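You operate a simulated robot arm through the tools that you are given. There is no shell and no other tool.

The job below is to be done with a simulated robot arm. You get a single attempt, and the scene is never put back.

## Task
Fit the green ink pad in the press and ink the press.
Fine: the blue ink pad goes on the bench; the new one ends under the press.
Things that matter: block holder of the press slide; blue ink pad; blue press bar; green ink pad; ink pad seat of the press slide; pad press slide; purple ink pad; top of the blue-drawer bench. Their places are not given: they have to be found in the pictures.

Only the result counts: the job must be done as asked and must still hold three seconds after the hand-in. Knocking over, shifting, dropping, spilling or breaking anything else fails it.

## Robot
A 7-joint arm with a two-finger parallel gripper, fixed in place. Base frame: the origin is on the floor under the middle of its stand, x ahead of it, y to its left, z up; the work surface is at about z = 0.82. Units: m, degrees, N and s.
It reaches about 1.247 m from its shoulder. Its first joint turns from -132.0 to 132.0 degrees. Payload 3.91 kg.
The TCP is the grasp point between the finger pads, 0.03 m short of the fingertips. In the tool frame z runs along the fingers and y along their closing line. Largest opening 0.11 m; finger width 0.02, thickness 0.01; the body of the gripper, 0.048 by 0.112 m, starts 0.055 m behind the TCP.
Orientation is told as [roll, pitch, yaw] about the base's x, y, z axes, in that order, counted from this pose: with the fingers straight down and closing along the base's y, the tool's x points along the base's -x, its y along +y and its z along -z.

## Interface
- The arm moves only by the tool play_rows. Its argument "targets" is a list of rows, each a list of 2 entries, a list of its own where there are three numbers: the shift along the tool's x, y, z in units of 25 mm (1.0 is 25 mm), then the turn, a rotation vector about the tool's x, y, z in units of 5 degrees (1.0 is 5 degrees). In form: [[[dx, dy, dz], [ax, ay, az]], ...]. A call has 1 to 20 rows; each row shifts and turns the commanded pose from where the row before left it, along the tool's axes as they then stand. "hand" is the closure, from 0 (fully open) to 1 (shut), set as the call begins (left out, the last holds). A call with a number of a shift or a turn outside -1 to 1 is refused whole. A row lasts 0.2 s, in which the tool goes at most 0.05 m and 8.6 degrees; a call with a longer step from one row to the next is refused whole, and so is a gripper value outside its range. A pose out of reach is approached as far as the arm can. The call stops where the force on the tool passes 40 N (or 10 N more than at its start, if that is more) or the arm is blocked; 0.2 s more then pass. Each finger travels about 0.108 m/s and halts on what it meets, pressing with about 39 N; the grip force reading is that of the motor and also rises with nothing between the fingers. The clock runs only during rows and for 0.2 s after the last one: add rows that do not move to give the fingers time. It gives the time, the measured TCP pose, the force on the tool (base axes), the opening and the grip force at its end, in the units of the frame above (readings bear some noise), with the torque about the TCP (base axes, N m) and any sound that the robot's microphone picked up, and new pictures: "pictures" is both (left out), scene, wrist or none.
- Cameras (640 x 400 px; columns grow to the right, rows downward): "scene" is fixed at [0.0499, 0.501, 1.3916]; the picture's right is [-0.19, -0.98, 0.00], its down [-0.75, 0.15, -0.65] and it looks along [0.64, -0.13, -0.76] (base axes); focal length 214 px, centre (320, 200). "wrist" rides on the gripper at [0.072, 0.017, -0.103] in the tool frame; the picture's right is [-0.23, 0.97, 0.00], its down [-0.76, -0.18, -0.62] and it looks along [-0.61, -0.14, 0.78] (tool axes); focal length 222 px, centre (320, 200).
- pixel_to_xyz(camera, pixels): for up to 12 pixels [column, row] of the newest picture of that camera ("zoom" is the newest enlarged one), the place [x, y, z] in the base frame of the surface seen there, good to about 0.002 m. No time passes.
- close_up(camera, box): a new picture of the part [left, top, right, bottom] of that camera's present view, enlarged. No time passes.
- job_done(): hands the job in; it is judged then, once.

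Unless the task says otherwise, let go and move clear before handing in.

The tools are called as a command line: name --argument value ..., lists and objects as JSON in quotes. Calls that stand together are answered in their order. play_rows: Moves the arm, as the interface text tells. Its arguments: {"type":"object","properties":{"targets":{"type":"array"},"hand":{"type":"number"},"pictures":{"type":"string","enum":["both","scene","wrist","none"]}},"required":["targets"]} The other tools are called the same way: pixel_to_xyz (camera, pixels) gives the place of the surface under pixels of a picture; close_up (camera, box) takes an enlarged picture of a part of a camera's view; job_done () hands the job in.

At the start:

```text
time: 0.0
tool_pos: [0.4307, 0.3695, 1.2355]
orientation: [-0.1, 0.1, -0.1]
wrist_force: [-0.2, 0.8, -0.1]
ft_torque: [-0.02, -0.05, -0.02]
opening: 0.11
grip_force: 0.1
```

scene: 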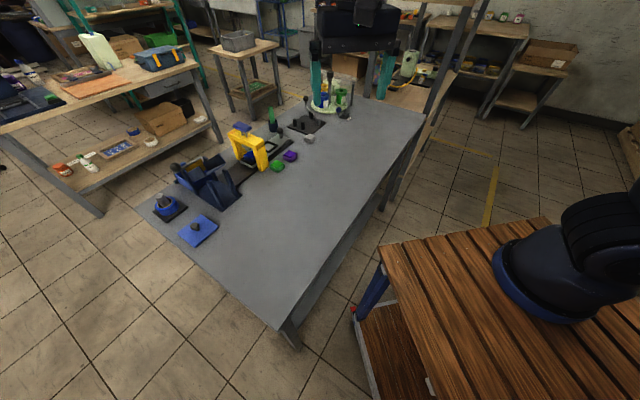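
wrist: 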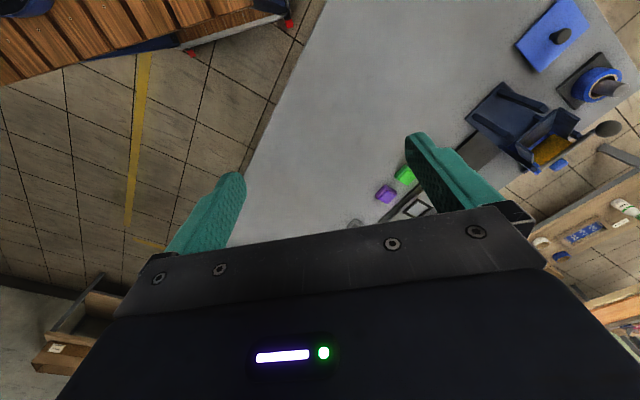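

The scene picture shows a bench with a yellow press around pixel (248,150), green and purple pads near (277,165) and (290,156). I'll zoom in on these to understand the mechanism.

close_up --camera "scene" --box '[210, 100, 330, 175]'

close_up --camera "wrist" --box '[340, 80, 640, 260]'

close_up --camera "scene" --box '[130, 140, 290, 240]'

```text
5.33 times, centred on (270, 138) of scene
```

zoom: 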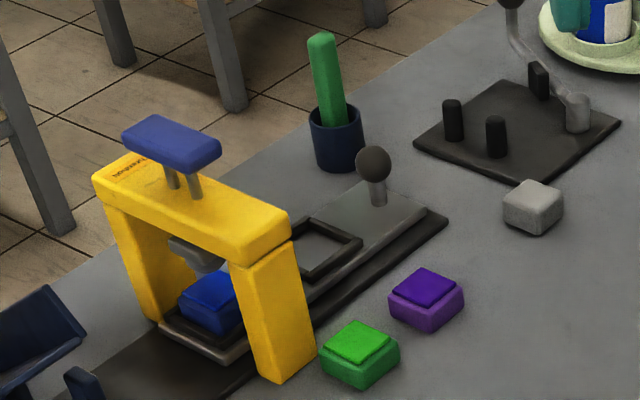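

```text
2.13 times, centred on (490, 170) of wrist
```

zoom: 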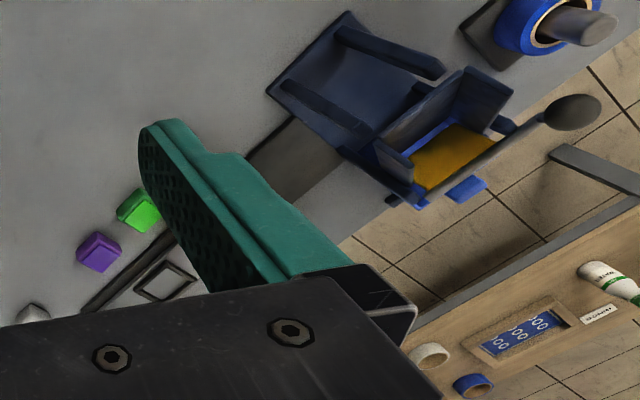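

```text
4.00 times, centred on (210, 190) of scene
```

zoom: 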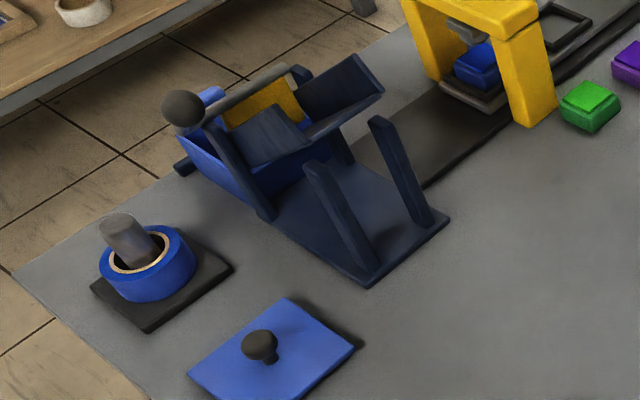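

The press is a yellow arch over a sliding plate that carries the blue pad (under the arch), an empty square frame and a knob at the far end. I'll measure the key points now.

close_up --camera "scene" --box '[220, 110, 300, 180]'

pixel_to_xyz --camera "scene" --pixels '[[277, 164], [290, 155], [280, 131], [270, 147], [249, 157], [242, 127], [262, 165], [240, 155], [250, 176], [292, 141], [310, 138], [330, 200]]'

```text
5.71 times, centred on (260, 145) of scene
```

zoom: 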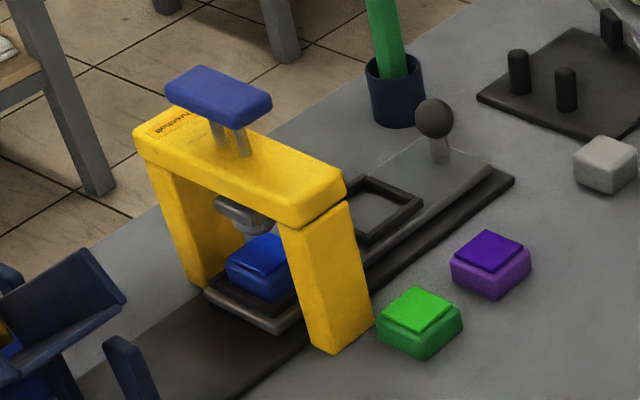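

```text
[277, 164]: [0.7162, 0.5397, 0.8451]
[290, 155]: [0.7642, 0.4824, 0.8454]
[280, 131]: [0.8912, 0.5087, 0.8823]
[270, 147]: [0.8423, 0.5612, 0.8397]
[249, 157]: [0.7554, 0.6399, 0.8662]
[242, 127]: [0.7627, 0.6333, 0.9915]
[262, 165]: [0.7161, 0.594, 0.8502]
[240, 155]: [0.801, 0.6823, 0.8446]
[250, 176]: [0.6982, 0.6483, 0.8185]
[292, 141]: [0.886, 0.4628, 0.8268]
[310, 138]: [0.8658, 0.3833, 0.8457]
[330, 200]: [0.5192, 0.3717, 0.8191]
```

I need finer measurements, so I'll query pixels in the zoomed picture: knob (434,118), frame corners, blue pad, pillars, and bar.

pixel_to_xyz --camera "zoom" --pixels '[[434, 118], [439, 150], [365, 180], [420, 207], [372, 240], [395, 210], [490, 165], [513, 181], [258, 250], [285, 262], [240, 265], [275, 240]]'

pixel_to_xyz --camera "zoom" --pixels '[[200, 70], [168, 92], [235, 118], [270, 100], [218, 90], [150, 135], [345, 185], [290, 220], [330, 350], [372, 318], [310, 250], [195, 280]]'

pixel_to_xyz --camera "zoom" --pixels '[[418, 308], [385, 315], [423, 292], [450, 315], [418, 330], [490, 248], [210, 292], [275, 322], [280, 318], [240, 215], [262, 228], [225, 340]]'

```text
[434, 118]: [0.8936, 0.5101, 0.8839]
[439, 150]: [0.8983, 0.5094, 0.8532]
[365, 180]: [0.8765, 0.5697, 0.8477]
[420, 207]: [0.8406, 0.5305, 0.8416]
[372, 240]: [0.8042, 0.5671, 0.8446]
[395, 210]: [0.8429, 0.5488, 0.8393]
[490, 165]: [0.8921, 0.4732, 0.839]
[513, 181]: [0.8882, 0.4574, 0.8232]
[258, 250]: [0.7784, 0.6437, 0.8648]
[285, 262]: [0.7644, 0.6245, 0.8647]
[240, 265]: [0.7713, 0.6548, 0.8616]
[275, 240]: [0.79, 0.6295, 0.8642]
```

```text
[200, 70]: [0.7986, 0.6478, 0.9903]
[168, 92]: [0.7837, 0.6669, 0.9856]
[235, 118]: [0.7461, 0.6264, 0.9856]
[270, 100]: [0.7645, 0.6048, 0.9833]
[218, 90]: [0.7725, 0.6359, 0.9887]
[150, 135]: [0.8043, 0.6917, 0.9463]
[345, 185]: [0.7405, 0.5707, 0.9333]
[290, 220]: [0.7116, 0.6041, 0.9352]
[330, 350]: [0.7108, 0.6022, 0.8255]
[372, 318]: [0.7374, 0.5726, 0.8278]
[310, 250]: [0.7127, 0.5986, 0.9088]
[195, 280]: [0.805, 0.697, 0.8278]
```

```text
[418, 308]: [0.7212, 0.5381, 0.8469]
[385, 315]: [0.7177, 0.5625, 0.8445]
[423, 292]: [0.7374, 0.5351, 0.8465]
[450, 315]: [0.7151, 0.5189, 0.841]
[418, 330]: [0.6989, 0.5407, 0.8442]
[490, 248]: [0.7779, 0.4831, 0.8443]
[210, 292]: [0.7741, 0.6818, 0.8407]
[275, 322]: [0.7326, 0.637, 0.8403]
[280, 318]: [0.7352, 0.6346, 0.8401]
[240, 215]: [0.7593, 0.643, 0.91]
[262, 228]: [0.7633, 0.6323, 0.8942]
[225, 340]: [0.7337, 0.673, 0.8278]
```

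Measurements put the press arch at about (0.773, 0.637), the blue pad under it, the empty frame at about (0.840, 0.568) and the knob at about (0.894, 0.510). The rail runs at about -48° in the base frame. I'll fly above the press with a yaw of about 42° for a closer wrist view.

play_rows --targets '[[[-0.943, 0.571, 0.3], [0, 0, 0]], [[-0.943, 0.571, 0.3], [0, 0, 0]], [[-0.943, 0.571, 0.3], [0, 0, 0]], [[-0.943, 0.571, 0.3], [0, 0, 0]], [[-0.943, 0.571, 0.3], [0, 0, 0]], [[-0.943, 0.571, 0.3], [0, 0, 0]], [[-0.943, 0.571, 0.3], [0, 0, 0]], [[-0.943, 0.571, 0.3], [0, 0, 0]], [[-0.943, 0.571, 0.3], [0, 0, 0]], [[-0.943, 0.571, 0.3], [0, 0, 0]], [[-0.943, 0.571, 0.3], [0, 0, 0]], [[-0.943, 0.571, 0.3], [0, 0, 0]], [[-0.943, 0.571, 0.3], [0, 0, 0]], [[-0.943, 0.571, 0.3], [0, 0, 0]], [[0, 0, 0], [0, 0, -1]], [[0, 0, 0], [0, 0, -1]], [[0, 0, 0], [0, 0, -1]], [[0, 0, 0], [0, 0, -1]], [[0, 0, 0], [0, 0, -1]]]' --hand 0 --pictures "none"

play_rows --targets '[[[0, 0, 0], [0, 0, -1]], [[0, 0, 0], [0, 0, -1]], [[0, 0, 0], [0, 0, -1]], [[0, 0, 0], [0, 0, -0.4]], [[0, 0, 0], [0, 0, 0]], [[0, 0, 0], [0, 0, 0]]]' --hand 0 --pictures "both"

```text
time: 4.0
tool_pos: [0.7608, 0.5709, 1.13]
orientation: [0.0, 0.0, 25.1]
wrist_force: [-0.1, -0.9, 0.5]
ft_torque: [0.0, 0.02, 0.0]
opening: 0.11
grip_force: 0.0
```

```text
time: 5.4
tool_pos: [0.7611, 0.5706, 1.1309]
orientation: [0.0, 0.0, 42.0]
wrist_force: [0.7, 0.0, 0.0]
ft_torque: [0.04, 0.02, -0.04]
opening: 0.1099
grip_force: 0.0
```

scene: 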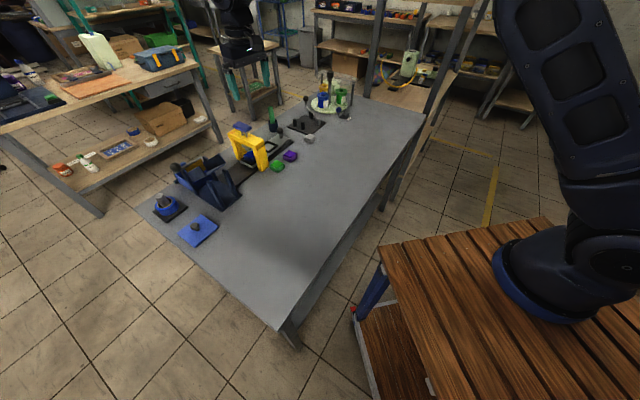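
wrist: 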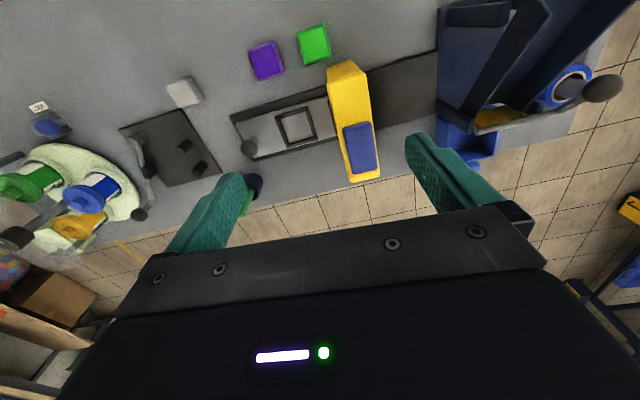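

The wrist view now shows the press from above: arch at (352,120), frame at (296,125), knob at (248,147). I'll enlarge it and measure.

close_up --camera "wrist" --box '[220, 10, 460, 190]'

pixel_to_xyz --camera "wrist" --pixels '[[248, 147], [296, 125], [277, 112], [307, 105], [318, 137], [285, 147], [436, 50], [439, 110], [372, 66], [375, 127], [230, 117], [254, 162]]'

pixel_to_xyz --camera "wrist" --pixels '[[314, 44], [297, 32], [324, 24], [331, 57], [304, 63], [265, 60], [360, 148], [448, 25], [444, 75], [440, 112], [343, 63], [361, 180]]'

```text
2.22 times, centred on (340, 100) of wrist
```

zoom: 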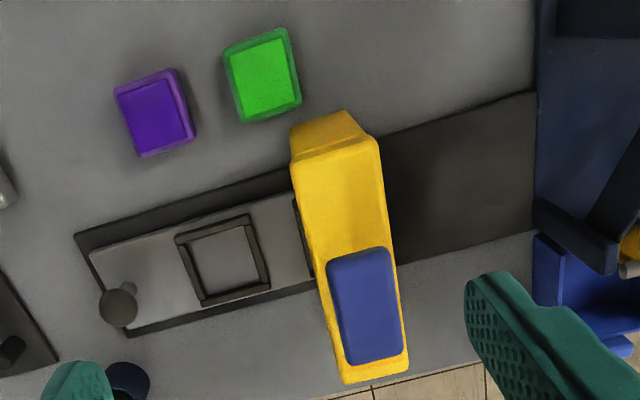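

```text
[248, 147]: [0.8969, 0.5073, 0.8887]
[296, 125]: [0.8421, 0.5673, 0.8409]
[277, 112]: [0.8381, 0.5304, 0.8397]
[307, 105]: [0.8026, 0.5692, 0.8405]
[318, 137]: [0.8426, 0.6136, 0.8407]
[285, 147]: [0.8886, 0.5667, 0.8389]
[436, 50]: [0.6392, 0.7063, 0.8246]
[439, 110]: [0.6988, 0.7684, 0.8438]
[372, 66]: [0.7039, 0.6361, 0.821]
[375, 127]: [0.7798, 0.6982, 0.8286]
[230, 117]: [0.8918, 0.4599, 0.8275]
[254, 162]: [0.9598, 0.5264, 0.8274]
```

```text
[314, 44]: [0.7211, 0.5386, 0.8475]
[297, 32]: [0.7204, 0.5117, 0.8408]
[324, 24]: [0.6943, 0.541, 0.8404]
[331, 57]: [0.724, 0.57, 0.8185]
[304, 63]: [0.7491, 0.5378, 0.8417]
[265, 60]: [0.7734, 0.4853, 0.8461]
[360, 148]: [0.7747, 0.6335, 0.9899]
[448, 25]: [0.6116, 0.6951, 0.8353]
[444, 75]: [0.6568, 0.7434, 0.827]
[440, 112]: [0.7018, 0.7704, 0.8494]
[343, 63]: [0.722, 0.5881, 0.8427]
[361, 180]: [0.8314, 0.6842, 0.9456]
```

The zoomed wrist view shows the rail edges, frame corners, and green pad corners clearly. I'll measure these to get the rail angle and centres.

pixel_to_xyz --camera "zoom" --pixels '[[80, 236], [285, 171], [400, 132], [530, 95], [135, 336], [300, 285], [420, 262], [525, 231], [100, 256], [180, 234], [128, 325], [200, 304]]'

pixel_to_xyz --camera "zoom" --pixels '[[180, 238], [248, 218], [265, 287], [205, 302], [222, 262], [192, 240], [245, 228], [256, 282], [206, 294], [118, 305], [128, 292], [100, 300]]'

pixel_to_xyz --camera "zoom" --pixels '[[230, 55], [283, 36], [295, 98], [245, 115], [262, 75], [226, 60], [155, 112], [300, 150], [365, 140], [330, 262], [390, 250], [402, 352]]'

```text
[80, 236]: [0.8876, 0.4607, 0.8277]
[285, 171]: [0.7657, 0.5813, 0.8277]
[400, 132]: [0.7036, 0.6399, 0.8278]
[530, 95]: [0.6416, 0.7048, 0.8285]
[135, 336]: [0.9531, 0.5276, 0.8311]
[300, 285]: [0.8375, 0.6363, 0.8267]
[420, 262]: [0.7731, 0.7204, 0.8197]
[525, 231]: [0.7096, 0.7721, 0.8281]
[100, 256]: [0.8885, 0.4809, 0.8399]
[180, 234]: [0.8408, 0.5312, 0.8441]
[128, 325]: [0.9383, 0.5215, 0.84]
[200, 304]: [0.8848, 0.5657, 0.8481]
```

```text
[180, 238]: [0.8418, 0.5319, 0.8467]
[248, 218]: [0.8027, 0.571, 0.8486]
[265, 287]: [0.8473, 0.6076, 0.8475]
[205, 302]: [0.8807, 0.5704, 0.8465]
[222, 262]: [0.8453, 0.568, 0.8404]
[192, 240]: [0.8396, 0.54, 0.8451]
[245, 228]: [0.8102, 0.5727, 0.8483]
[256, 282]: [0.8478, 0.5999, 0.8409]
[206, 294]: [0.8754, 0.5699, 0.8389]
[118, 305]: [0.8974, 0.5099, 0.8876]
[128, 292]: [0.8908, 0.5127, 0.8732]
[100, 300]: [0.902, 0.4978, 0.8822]
```

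```text
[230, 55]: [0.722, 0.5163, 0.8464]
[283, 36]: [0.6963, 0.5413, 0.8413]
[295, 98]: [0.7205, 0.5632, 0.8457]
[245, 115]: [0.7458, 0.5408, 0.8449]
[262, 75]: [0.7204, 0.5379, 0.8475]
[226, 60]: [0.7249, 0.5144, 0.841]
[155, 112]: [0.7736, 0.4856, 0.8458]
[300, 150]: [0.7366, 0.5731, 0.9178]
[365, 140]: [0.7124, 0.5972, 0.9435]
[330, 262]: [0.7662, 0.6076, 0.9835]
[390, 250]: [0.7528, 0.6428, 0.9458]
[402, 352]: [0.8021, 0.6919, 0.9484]
```

The rail axis comes out at exactly -45°: with u=(x−y)/√2 and v=(x+y)/√2, the rail centre is v≈1.00, the arch u≈0.097 and the block holder u≈0.193. I need to check the clearance beside the dark blue sealer on the +y side before sliding.

close_up --camera "scene" --box '[165, 130, 275, 215]'

close_up --camera "wrist" --box '[400, 0, 640, 180]'

```text
4.71 times, centred on (220, 172) of scene
```

zoom: 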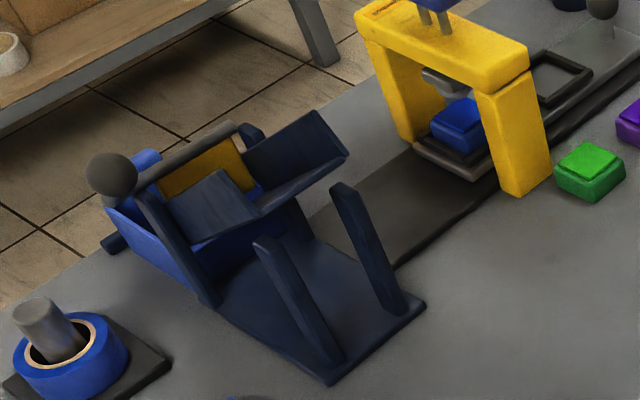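

```text
2.22 times, centred on (520, 90) of wrist
```

zoom: 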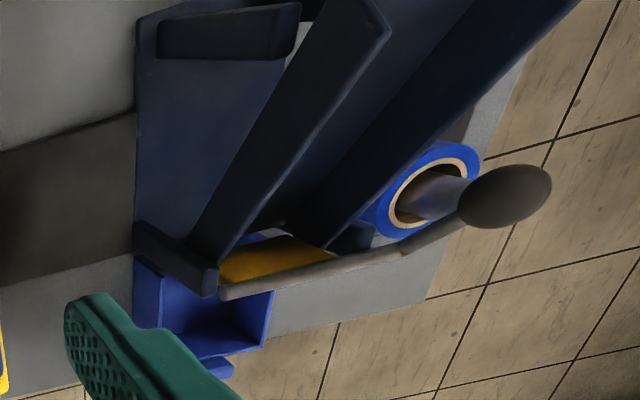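

The zoomed wrist view shows the sealer's base edge at column ~135 and posts at (160,40) and (140,235). I'll measure their positions and heights.

pixel_to_xyz --camera "zoom" --pixels '[[140, 60], [165, 35], [295, 15], [140, 150], [140, 235], [210, 275], [215, 290], [375, 10], [385, 35], [140, 275], [165, 340], [240, 200]]'

pixel_to_xyz --camera "scene" --pixels '[[232, 172], [239, 191], [218, 184], [228, 206], [232, 155], [238, 163], [214, 172], [229, 188], [224, 168], [240, 192]]'

```text
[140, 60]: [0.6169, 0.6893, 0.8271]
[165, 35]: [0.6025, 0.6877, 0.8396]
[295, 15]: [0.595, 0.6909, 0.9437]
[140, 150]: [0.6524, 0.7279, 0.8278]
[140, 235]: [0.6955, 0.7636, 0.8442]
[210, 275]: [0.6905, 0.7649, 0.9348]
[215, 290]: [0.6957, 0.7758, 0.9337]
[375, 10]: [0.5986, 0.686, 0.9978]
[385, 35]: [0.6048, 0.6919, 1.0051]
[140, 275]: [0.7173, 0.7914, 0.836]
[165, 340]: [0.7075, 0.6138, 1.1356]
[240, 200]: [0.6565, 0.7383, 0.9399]
```

```text
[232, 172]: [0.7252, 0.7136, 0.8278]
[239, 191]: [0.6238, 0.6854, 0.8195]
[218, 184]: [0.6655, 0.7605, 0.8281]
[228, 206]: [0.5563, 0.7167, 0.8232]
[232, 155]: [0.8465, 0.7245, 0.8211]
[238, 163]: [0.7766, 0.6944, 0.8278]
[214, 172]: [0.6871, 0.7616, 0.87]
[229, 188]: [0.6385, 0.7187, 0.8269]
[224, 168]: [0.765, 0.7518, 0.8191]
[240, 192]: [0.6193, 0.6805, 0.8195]
```

The sealer wall sits at u≈-0.05, so between it and the arch there is about 127 mm. Sliding the plate by about 84 mm leaves room to grip the pad with fingers closing along the rail. I'll check the cup near the knob before descending.

pixel_to_xyz --camera "scene" --pixels '[[272, 124], [269, 110], [274, 128], [277, 122], [268, 122], [270, 115], [286, 125]]'

play_rows --targets '[[[0, 0, 0], [0, 0, -0.6]], [[-0.4, -1, 0], [0, 0, 0]], [[-0.4, -1, 0], [0, 0, 0]], [[-0.4, -1, 0], [0, 0, 0]], [[-0.4, -1, 0], [0, 0, 0]], [[-0.4, -1, 0], [0, 0, 0]], [[-0.35, -0.78, 0], [0, 0, 0]], [[0, 0, 1], [0, 0, 0]], [[0, 0, 1], [0, 0, 0]], [[0, 0, 1], [0, 0, 0]], [[0, 0, 1], [0, 0, 0]], [[0, 0, 1], [0, 0, 0]], [[0, 0, 0], [0, 0, 0]]]' --hand 0.4 --pictures "both"

```text
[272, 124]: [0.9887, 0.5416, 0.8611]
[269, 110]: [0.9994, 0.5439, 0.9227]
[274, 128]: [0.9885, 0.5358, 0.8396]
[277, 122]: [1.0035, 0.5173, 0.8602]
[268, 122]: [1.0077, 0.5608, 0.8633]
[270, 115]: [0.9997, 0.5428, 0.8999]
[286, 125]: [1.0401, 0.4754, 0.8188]
```

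```text
time: 8.2
tool_pos: [0.9045, 0.5091, 1.0052]
orientation: [0.0, 0.1, 45.0]
wrist_force: [0.5, 0.2, 0.3]
ft_torque: [-0.01, 0.01, 0.03]
opening: 0.0663
grip_force: 0.1
```

scene: 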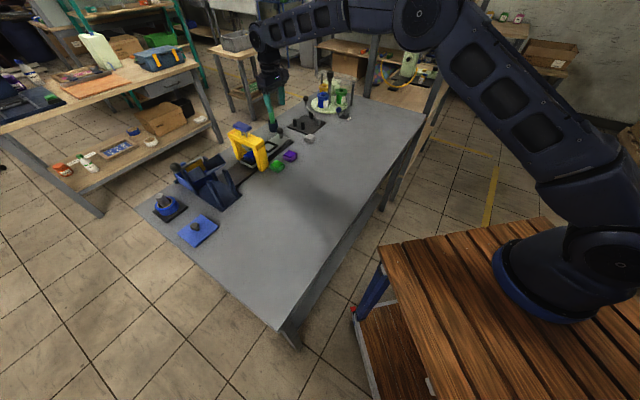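
wrist: 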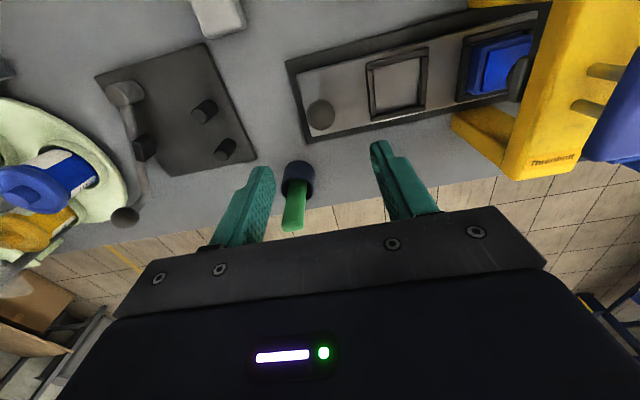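

The knob sits at (320,114), exactly where the tool axis projects at that height, so alignment is good. I'll take a close look at the blue pad seat from here and then descend.

close_up --camera "wrist" --box '[270, 0, 570, 180]'

play_rows --targets '[[[0, 0, 1], [0, 0, 0]], [[0, 0, 1], [0, 0, 0]], [[0, 0, 1], [0, 0, 0]], [[0, 0, 1], [0, 0, 0]], [[0, 0, 0.8], [0, 0, 0]], [[0, 0, 0], [0, 0, 0]]]' --hand 0.4 --pictures "wrist"

```text
2.13 times, centred on (420, 90) of wrist
```

zoom: 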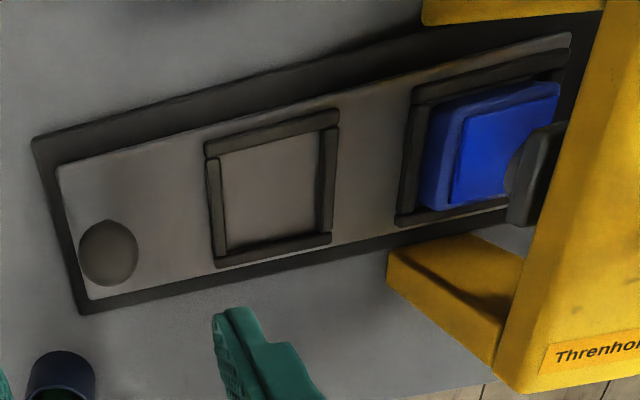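

```text
time: 9.6
tool_pos: [0.9059, 0.5097, 0.8864]
orientation: [0.0, -0.1, 44.9]
wrist_force: [-0.7, 0.3, -0.1]
ft_torque: [0.0, 0.0, -0.01]
opening: 0.0659
grip_force: 0.1
```

wrist: 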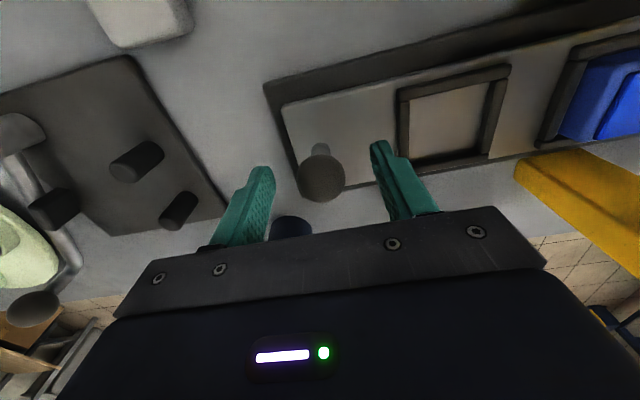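

The knob at (322,178) is centred between the fingers. I'll close on it.

play_rows --targets '[[[0, 0, 0], [0, 0, 0]], [[0, 0, 0], [0, 0, 0]], [[0, 0, 0], [0, 0, 0]], [[0, 0, 0], [0, 0, 0]]]' --hand 1 --pictures "wrist"

```text
time: 10.6
tool_pos: [0.9062, 0.5098, 0.8867]
orientation: [-0.1, 0.0, 45.1]
wrist_force: [-4.7, 5.8, 0.1]
ft_torque: [0.06, 0.07, -0.05]
opening: 0.0291
grip_force: 44.8
```

wrist: 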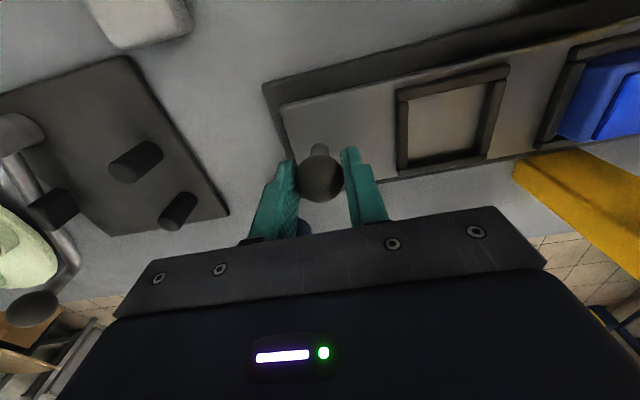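

The knob is held (opening 0.029, grip 44.8 N). I'll slide it a little along -u (tool +y) and look at the force.

play_rows --targets '[[[0, 0.2, 0], [0, 0, 0]], [[0, 0.3, 0], [0, 0, 0]], [[0, 0.3, 0], [0, 0, 0]], [[0, 0, 0], [0, 0, 0]]]' --hand 1 --pictures "wrist"

```text
time: 11.6
tool_pos: [0.8913, 0.5236, 0.8863]
orientation: [-0.1, 0.0, 45.1]
wrist_force: [8.4, 8.4, 1.9]
ft_torque: [0.04, -0.07, 0.02]
opening: 0.0291
grip_force: 45.0
```

wrist: 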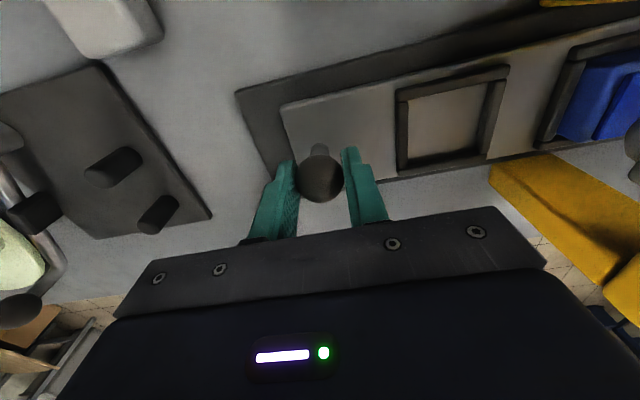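

The slide follows the knob. A 12 N side force (along +v) is building up, so I'll shift about 1 mm in +v while continuing.

play_rows --targets '[[[-0.02, 0.2, 0], [0, 0, 0]], [[-0.02, 0.3, 0], [0, 0, 0]], [[0, 0.3, 0], [0, 0, 0]], [[0, 0, 0], [0, 0, 0]]]' --hand 1 --pictures "none"

```text
time: 12.6
tool_pos: [0.8764, 0.5371, 0.8856]
orientation: [0.0, 0.0, 45.1]
wrist_force: [-14.2, -13.6, 6.6]
ft_torque: [-0.54, 0.61, 0.0]
opening: 0.0291
grip_force: 44.5
```

The side force flipped to about 20 N the other way, so the rail guide is stiff (about 30 N/mm). I'll take back 0.6 mm and continue sliding.

play_rows --targets '[[[0.024, 0.2, -0.01], [0, 0, 0]], [[0, 0.3, 0], [0, 0, 0]], [[0, 0.3, 0], [0, 0, 0]], [[0, 0, 0], [0, 0, 0]]]' --hand 1 --pictures "none"

```text
time: 13.6
tool_pos: [0.8632, 0.5529, 0.8853]
orientation: [0.0, 0.1, 45.1]
wrist_force: [-18.7, -19.1, -1.1]
ft_torque: [-0.28, 0.31, 0.03]
opening: 0.0291
grip_force: 45.1
```

Side force is now about 27 N along -v. I'll back off 0.6 mm in -v without sliding and see how the force reacts.

play_rows --targets '[[[0.024, 0, 0], [0, 0, 0]], [[0, 0, 0], [0, 0, 0]]]' --hand 1 --pictures "wrist"

```text
time: 14.2
tool_pos: [0.8638, 0.5534, 0.8858]
orientation: [0.0, -0.1, 45.1]
wrist_force: [-14.8, -14.6, -8.9]
ft_torque: [-0.05, 0.07, 0.06]
opening: 0.0288
grip_force: 44.7
```

wrist: 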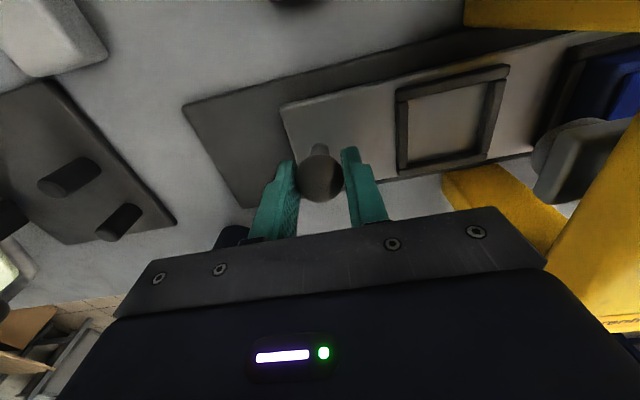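

Backing off reduced the side force to about 21 N. I'll take back another 1.5 mm.

play_rows --targets '[[[0.03, 0, 0], [0, 0, 0]], [[0.03, 0, -0.01], [0, 0, 0]], [[0, 0, 0], [0, 0, 0]]]' --hand 1 --pictures "none"

```text
time: 15.0
tool_pos: [0.8635, 0.5521, 0.8866]
orientation: [0.0, -0.1, 45.0]
wrist_force: [16.3, 14.7, -19.7]
ft_torque: [0.78, -0.84, -0.05]
opening: 0.029
grip_force: 45.4
```

Now it is 22 N the other way and -20 N in z. I'll halve the correction: +0.75 mm in v and 0.5 mm down.

play_rows --targets '[[[-0.03, 0, 0.02], [0, 0, 0]], [[0, 0, 0], [0, 0, 0]], [[0, 0, 0], [0, 0, 0]]]' --hand 1 --pictures "none"

```text
time: 15.8
tool_pos: [0.8627, 0.5522, 0.8852]
orientation: [0.0, 0.0, 45.1]
wrist_force: [13.2, 12.1, -5.8]
ft_torque: [-0.08, 0.13, -0.02]
opening: 0.0291
grip_force: 44.8
```

The forces are moderate now. I'll slide the remaining 24 mm in small steps.

play_rows --targets '[[[-0.015, 0.2, 0.005], [0, 0, 0]], [[0, 0.25, 0], [0, 0, 0]], [[0, 0, 0], [0, 0, 0]]]' --hand 1 --pictures "none"

play_rows --targets '[[[0, 0.2, 0], [0, 0, 0]], [[0, 0.29, 0], [0, 0, 0]], [[0, 0, 0], [0, 0, 0]]]' --hand 1 --pictures "both"

```text
time: 16.6
tool_pos: [0.8553, 0.5591, 0.8852]
orientation: [0.0, 0.0, 45.1]
wrist_force: [14.0, 15.4, -3.6]
ft_torque: [0.22, -0.16, 0.0]
opening: 0.0293
grip_force: 45.2
```

```text
time: 17.4
tool_pos: [0.846, 0.5686, 0.8867]
orientation: [0.0, -0.1, 45.2]
wrist_force: [13.5, 12.7, 1.2]
ft_torque: [-0.06, 0.02, 0.01]
opening: 0.0293
grip_force: 45.6
```

scene: 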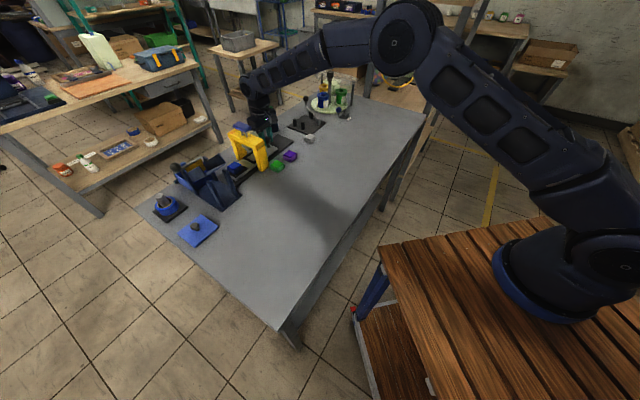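
wrist: 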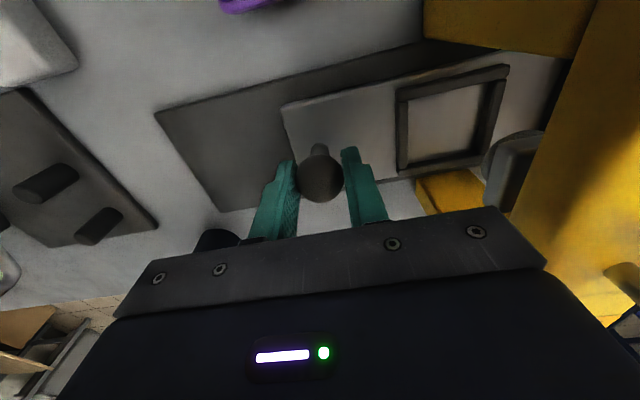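

The tool is now at u≈0.196, so the slide moved 84 mm. I'll check in a close-up of the scene where the blue pad now is.

close_up --camera "scene" --box '[195, 120, 305, 190]'

```text
5.71 times, centred on (250, 155) of scene
```

zoom: 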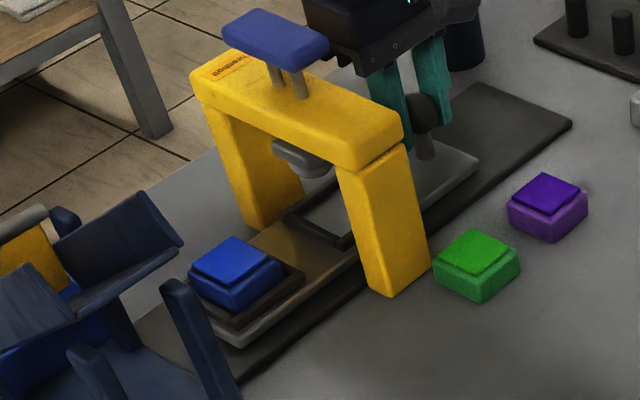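

The blue pad is out in the open at about (236,265) in the zoom. I'll measure its corners, the seat rim, and the sealer post.

pixel_to_xyz --camera "zoom" --pixels '[[236, 262], [195, 266], [233, 240], [278, 265], [238, 287], [192, 285], [285, 283], [235, 305], [238, 322], [300, 275], [180, 290], [175, 285]]'

pixel_to_xyz --camera "zoom" --pixels '[[172, 285], [190, 330], [150, 195], [180, 240], [475, 265], [440, 262], [475, 235], [515, 262], [478, 290], [480, 300], [390, 290], [70, 290]]'

```text
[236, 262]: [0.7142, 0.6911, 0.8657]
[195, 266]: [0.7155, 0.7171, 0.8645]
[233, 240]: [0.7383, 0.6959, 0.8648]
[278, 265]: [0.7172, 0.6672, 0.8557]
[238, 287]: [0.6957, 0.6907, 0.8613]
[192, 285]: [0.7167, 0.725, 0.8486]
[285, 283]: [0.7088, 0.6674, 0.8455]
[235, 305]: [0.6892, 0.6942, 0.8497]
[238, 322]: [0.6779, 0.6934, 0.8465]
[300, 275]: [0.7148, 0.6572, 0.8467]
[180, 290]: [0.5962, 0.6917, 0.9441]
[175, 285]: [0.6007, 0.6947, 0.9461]
```

```text
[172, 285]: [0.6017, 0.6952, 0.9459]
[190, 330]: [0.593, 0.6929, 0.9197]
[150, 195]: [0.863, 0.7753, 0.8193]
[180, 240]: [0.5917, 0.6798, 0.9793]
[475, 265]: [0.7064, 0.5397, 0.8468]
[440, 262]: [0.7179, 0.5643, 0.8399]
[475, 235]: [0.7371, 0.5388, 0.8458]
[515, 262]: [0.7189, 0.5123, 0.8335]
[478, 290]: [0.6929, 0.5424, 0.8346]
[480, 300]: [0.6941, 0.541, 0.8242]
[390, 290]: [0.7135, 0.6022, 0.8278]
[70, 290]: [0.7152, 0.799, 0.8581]
```

The blue pad's centre is at u≈0.015, v≈0.9985, with its top at z=0.8655 and the rim at 0.8465. I'll slide 2.5 mm further to centre it in the gap, then let go of the knob.

play_rows --targets '[[[-0.02, 0.1, 0], [0, 0, 0]], [[0, 0, 0], [0, 0, 0]]]' --hand 1 --pictures "none"

play_rows --targets '[[[0, 0, 0], [0, 0, 0]], [[0, 0, 0], [0, 0, 0]], [[0, 0, 0], [0, 0, 0]]]' --hand 0.4 --pictures "wrist"

```text
time: 18.0
tool_pos: [0.8442, 0.5709, 0.8864]
orientation: [-0.1, -0.1, 44.8]
wrist_force: [9.4, 9.0, 10.5]
ft_torque: [-0.16, 0.11, 0.02]
opening: 0.029
grip_force: 44.8
```

```text
time: 18.8
tool_pos: [0.844, 0.5703, 0.8859]
orientation: [0.0, 0.0, 45.0]
wrist_force: [0.0, 0.4, 0.0]
ft_torque: [0.01, -0.02, 0.0]
opening: 0.0659
grip_force: 0.0
```

wrist: 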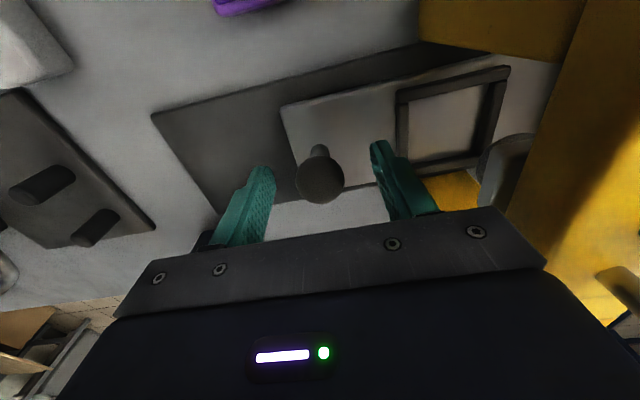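

The knob is free (force ≈0) and the measured TCP is u=0.1935, v=1.000. I'll go straight up 200 mm and then move above the blue pad.

play_rows --targets '[[[0, 0, -1], [0, 0, 0]], [[0, 0, -1], [0, 0, 0]], [[0, 0, -1], [0, 0, 0]], [[0, 0, -1], [0, 0, 0]], [[0, 0, -1], [0, 0, 0]], [[0, 0, -1], [0, 0, 0]], [[0, 0, -1], [0, 0, 0]], [[0, 0, -1], [0, 0, 0]], [[0, 0.905, 0], [0, 0, 0]], [[0, 0.905, 0], [0, 0, 0]], [[0, 0.905, 0], [0, 0, 0]], [[0, 0.905, 0], [0, 0, 0]], [[0, 0.905, 0], [0, 0, 0]], [[0, 0.905, 0], [0, 0, 0]], [[0, 0.905, 0], [0, 0, 0]], [[0, 0.905, 0], [0, 0, 0]], [[0, 0, 0], [0, 0, 0]]]' --hand 0.4 --pictures "both"

```text
time: 22.4
tool_pos: [0.717, 0.6981, 1.0863]
orientation: [0.0, 0.1, 44.9]
wrist_force: [0.0, 1.4, -0.1]
ft_torque: [-0.03, 0.0, 0.01]
opening: 0.066
grip_force: 0.0
```

scene: 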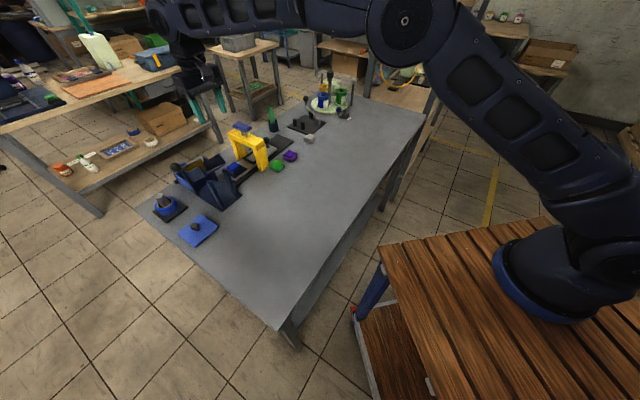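
wrist: 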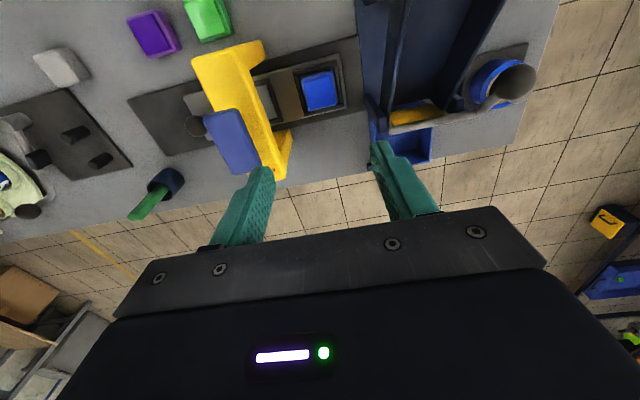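

close_up --camera "wrist" --box '[240, 30, 400, 150]'

```text
3.33 times, centred on (320, 90) of wrist
```

zoom: 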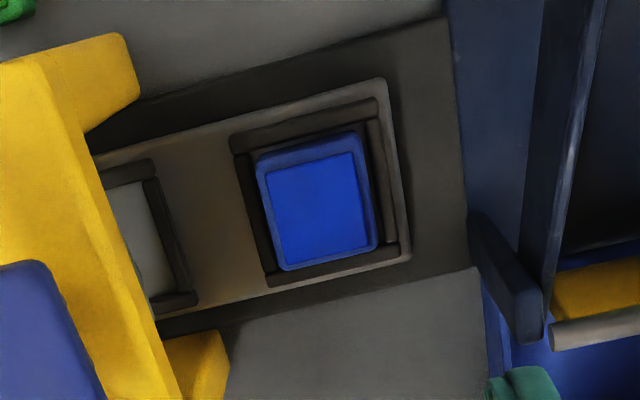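

The close-up shows the blue pad's top with corners near (264,172), (353,153), (370,247), (283,268), and the seat rim around it. I'll measure these, plus the nearest parts of the arch and the sealer.

pixel_to_xyz --camera "zoom" --pixels '[[318, 210], [268, 176], [350, 158], [366, 243], [286, 264], [258, 165], [360, 140], [376, 243], [285, 270], [238, 145], [375, 105], [400, 250]]'

pixel_to_xyz --camera "zoom" --pixels '[[272, 282], [395, 252], [385, 85], [407, 258], [270, 180], [136, 92], [75, 150], [155, 330], [470, 220], [530, 330], [545, 150], [590, 20]]'

```text
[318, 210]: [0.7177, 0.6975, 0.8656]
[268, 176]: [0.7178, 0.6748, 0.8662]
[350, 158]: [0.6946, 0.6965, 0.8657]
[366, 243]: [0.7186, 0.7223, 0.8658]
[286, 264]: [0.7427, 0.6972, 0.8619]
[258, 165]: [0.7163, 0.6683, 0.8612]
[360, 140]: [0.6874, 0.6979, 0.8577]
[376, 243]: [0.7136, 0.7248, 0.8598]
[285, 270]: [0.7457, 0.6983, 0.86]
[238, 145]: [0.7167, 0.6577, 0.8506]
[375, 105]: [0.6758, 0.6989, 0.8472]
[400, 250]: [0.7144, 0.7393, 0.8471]
```

```text
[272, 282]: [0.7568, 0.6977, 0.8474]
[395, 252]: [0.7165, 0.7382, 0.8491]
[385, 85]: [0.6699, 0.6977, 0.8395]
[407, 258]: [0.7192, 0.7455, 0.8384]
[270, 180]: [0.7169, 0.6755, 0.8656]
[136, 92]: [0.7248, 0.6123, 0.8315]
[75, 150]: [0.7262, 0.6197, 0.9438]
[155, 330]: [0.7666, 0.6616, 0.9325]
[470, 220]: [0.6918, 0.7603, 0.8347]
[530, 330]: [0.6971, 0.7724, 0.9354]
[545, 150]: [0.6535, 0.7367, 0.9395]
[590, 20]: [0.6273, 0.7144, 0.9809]
```

The seat centre is u=0.0124, v=1.000 and the blue pad centre u=0.013, v=1.000. I'll descend to about z=0.90 first, with a 1 mm trim, and look before the final approach.

play_rows --targets '[[[0.03, 0.055, 0.5], [0, 0, 0]], [[0, 0, 1], [0, 0, 0]], [[0, 0, 1], [0, 0, 0]], [[0, 0, 1], [0, 0, 0]], [[0, 0, 1], [0, 0, 0]], [[0, 0, 1], [0, 0, 0]], [[0, 0, 1], [0, 0, 0]], [[0, 0, 0.7], [0, 0, 0]], [[0, 0, 0], [0, 0, 0]], [[0, 0, 0], [0, 0, 0]]]' --hand 0.4 --pictures "both"

```text
time: 24.6
tool_pos: [0.7158, 0.6981, 0.9058]
orientation: [0.1, -0.1, 45.0]
wrist_force: [0.4, 0.4, 0.3]
ft_torque: [-0.02, -0.03, 0.01]
opening: 0.0661
grip_force: 0.0
```

scene: 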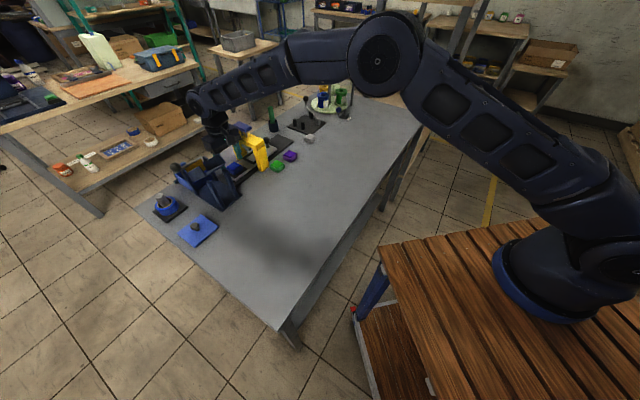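
wrist: 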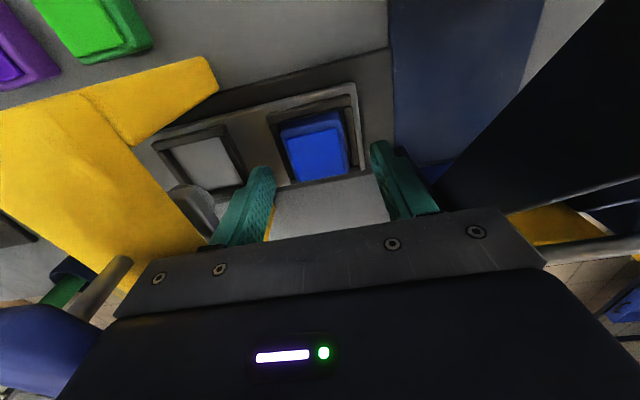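

The blue pad is centred between the fingers at (318,150). I'll check the clearances in a close-up before going the last 26 mm down.

close_up --camera "scene" --box '[180, 80, 300, 200]'

pixel_to_xyz --camera "wrist" --pixels '[[318, 150], [285, 128], [335, 115], [349, 170], [300, 180], [440, 185], [510, 212], [150, 240], [180, 190]]'

```text
3.33 times, centred on (240, 140) of scene
```

zoom: 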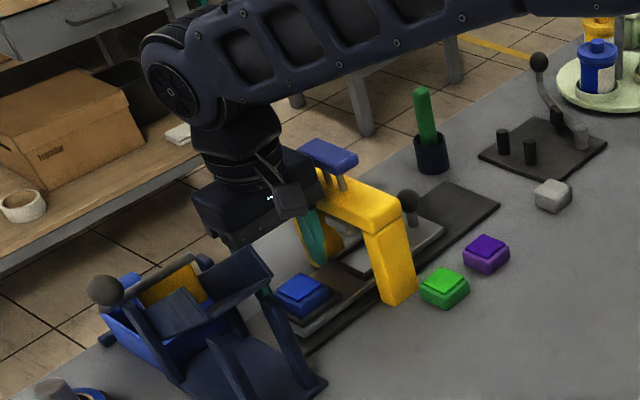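

```text
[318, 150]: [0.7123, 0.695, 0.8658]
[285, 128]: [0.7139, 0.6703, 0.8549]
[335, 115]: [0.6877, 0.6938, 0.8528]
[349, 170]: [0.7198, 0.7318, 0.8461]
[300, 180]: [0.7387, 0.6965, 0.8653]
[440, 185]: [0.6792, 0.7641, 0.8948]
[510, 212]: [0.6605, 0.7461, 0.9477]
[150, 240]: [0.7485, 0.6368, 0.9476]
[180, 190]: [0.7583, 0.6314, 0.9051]
```

Clearances look fine: arch face at u≈0.075, lid at u≈-0.060, against a gripper body spanning -0.044 to 0.068. I'll go down to z≈0.880 and close on the pad.

play_rows --targets '[[[0, 0, 0.4], [0, 0, 0]], [[0, 0, 0.4], [0, 0, 0]], [[0, 0, 0.23], [0, 0, 0]], [[0, 0, 0], [0, 0, 0]]]' --hand 0.4 --pictures "wrist"

```text
time: 25.6
tool_pos: [0.7142, 0.6977, 0.8808]
orientation: [0.0, 0.0, 45.1]
wrist_force: [-0.8, 1.0, 0.2]
ft_torque: [-0.02, 0.02, 0.02]
opening: 0.0661
grip_force: 0.0
```

wrist: 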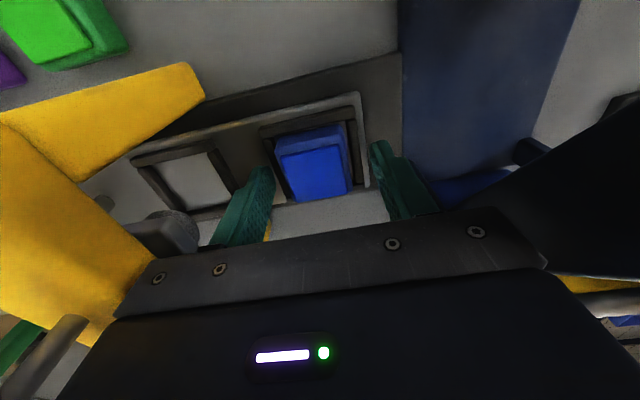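

No contact so far. The pad top centre at about (317,169) matches the tool axis. I'll close the fingers.

play_rows --targets '[[[0, 0, 0], [0, 0, 0]], [[0, 0, 0], [0, 0, 0]], [[0, 0, 0], [0, 0, 0]], [[0, 0, 0], [0, 0, 0]]]' --hand 1 --pictures "wrist"

```text
time: 26.6
tool_pos: [0.7143, 0.6993, 0.881]
orientation: [0.0, 0.0, 45.1]
wrist_force: [0.1, 0.0, 0.5]
ft_torque: [-0.01, -0.05, -0.04]
opening: 0.0429
grip_force: 39.1
```

wrist: 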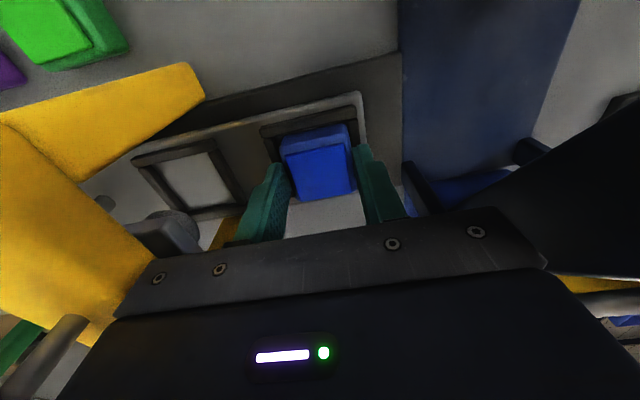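

The pad is held (opening 0.043, 39 N). I'll lift slowly by 25 mm and check.

play_rows --targets '[[[0, 0, -0.2], [0, 0, 0]], [[0, 0, -0.4], [0, 0, 0]], [[0, 0, -0.4], [0, 0, 0]], [[0, 0, 0], [0, 0, 0]]]' --hand 1 --pictures "wrist"

```text
time: 27.6
tool_pos: [0.7147, 0.6988, 0.9056]
orientation: [0.0, 0.0, 45.0]
wrist_force: [0.6, 0.0, -0.2]
ft_torque: [-0.03, -0.03, 0.01]
opening: 0.0428
grip_force: 39.4
```

wrist: 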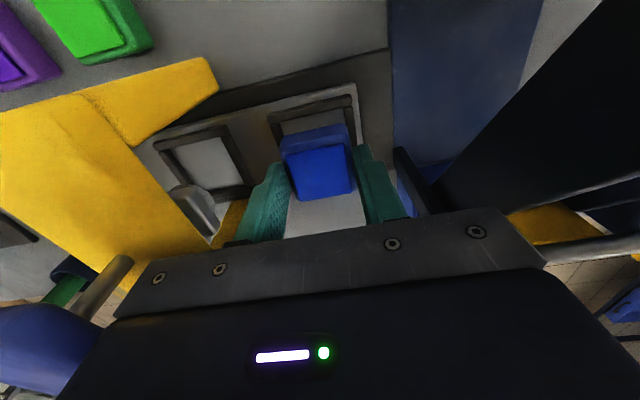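

The pad is out of the seat. I'll carry it up, over to the clear bench area around (0.62, 0.58), and down to z≈0.90.

play_rows --targets '[[[0, 0, -0.963], [0, 0, 0]], [[0, 0, -0.963], [0, 0, 0]], [[0, 0, -0.963], [0, 0, 0]], [[0, 0, -0.963], [0, 0, 0]], [[0, 0, -0.963], [0, 0, 0]], [[0, 0, -0.963], [0, 0, 0]], [[0.863, -0.097, 0], [0, 0, 0]], [[0.863, -0.097, 0], [0, 0, 0]], [[0.863, -0.097, 0], [0, 0, 0]], [[0.863, -0.097, 0], [0, 0, 0]], [[0.863, -0.097, 0], [0, 0, 0]], [[0.863, -0.097, 0], [0, 0, 0]], [[0.863, -0.097, 0], [0, 0, 0]], [[0, 0, 1], [0, 0, 0]], [[0, 0, 1], [0, 0, 0]], [[0, 0, 1], [0, 0, 0]], [[0, 0, 1], [0, 0, 0]], [[0, 0, 1], [0, 0, 0]], [[0, 0, 1], [0, 0, 0]], [[0, 0, 0], [0, 0, 0]]]' --hand 1 --pictures "both"

```text
time: 31.8
tool_pos: [0.6215, 0.5812, 0.8983]
orientation: [0.0, 0.0, 45.1]
wrist_force: [0.5, -0.2, -1.0]
ft_torque: [0.02, -0.02, 0.04]
opening: 0.043
grip_force: 39.1
```

scene: 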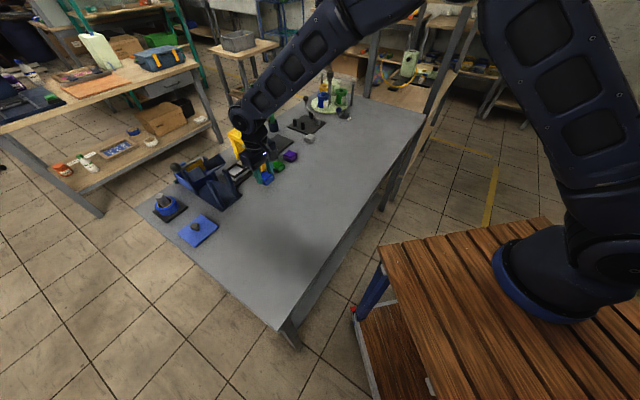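
wrist: 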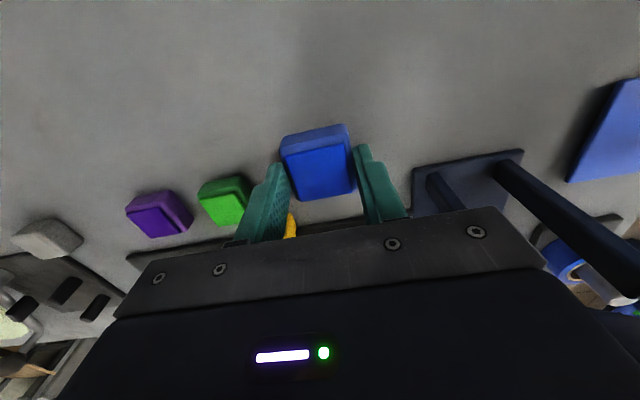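

The pad is over clear bench at (0.621, 0.581). I'll lower to about 1 mm above the bench contact height (TCP z≈0.8635).

play_rows --targets '[[[0, 0, 0.5], [0, 0, 0]], [[0, 0, 0.5], [0, 0, 0]], [[0, 0, 0.3], [0, 0, 0]], [[0, 0, 0.08], [0, 0, 0]], [[0, 0, 0], [0, 0, 0]], [[0, 0, 0], [0, 0, 0]]]' --hand 1 --pictures "wrist"

```text
time: 33.2
tool_pos: [0.6202, 0.5806, 0.8644]
orientation: [0.0, 0.0, 45.1]
wrist_force: [0.5, 0.3, -0.2]
ft_torque: [0.01, -0.03, -0.04]
opening: 0.0429
grip_force: 39.2
```

wrist: 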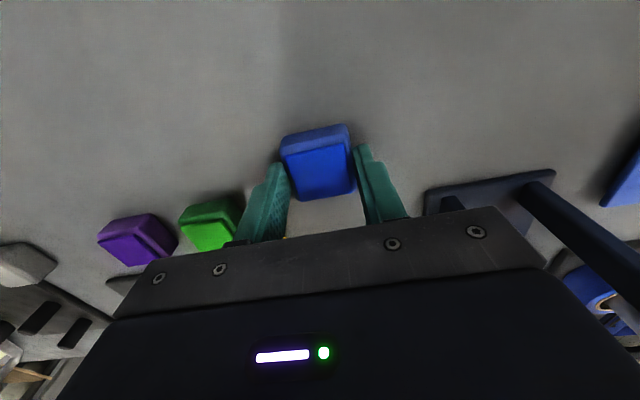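

No contact force yet. I'll continue in 0.5 mm steps to feel the bench.

play_rows --targets '[[[0, 0, 0.03], [0, 0, 0]], [[0, 0, 0.02], [0, 0, 0]], [[0, 0, 0], [0, 0, 0]]]' --hand 1 --pictures "none"

```text
time: 34.0
tool_pos: [0.6195, 0.5805, 0.8642]
orientation: [0.0, 0.1, 45.0]
wrist_force: [0.1, -0.5, -1.5]
ft_torque: [0.0, -0.03, -0.02]
opening: 0.043
grip_force: 39.0
```

play_rows --targets '[[[0, 0, 0.03], [0, 0, 0]], [[0, 0, 0.02], [0, 0, 0]], [[0, 0, 0], [0, 0, 0]]]' --hand 1 --pictures "none"

```text
time: 34.8
tool_pos: [0.6197, 0.5803, 0.8618]
orientation: [0.0, 0.0, 45.2]
wrist_force: [-0.2, 0.2, -1.3]
ft_torque: [-0.02, 0.02, -0.05]
opening: 0.0427
grip_force: 39.0
```

Still no contact at z≈0.862. Another 1 mm.

play_rows --targets '[[[0, 0, 0.03], [0, 0, 0]], [[0, 0, 0.02], [0, 0, 0]], [[0, 0, 0], [0, 0, 0]]]' --hand 1 --pictures "none"

```text
time: 35.6
tool_pos: [0.62, 0.5791, 0.8615]
orientation: [-0.1, -0.1, 45.1]
wrist_force: [0.0, 0.4, -1.0]
ft_torque: [0.0, -0.01, 0.0]
opening: 0.043
grip_force: 38.8
```

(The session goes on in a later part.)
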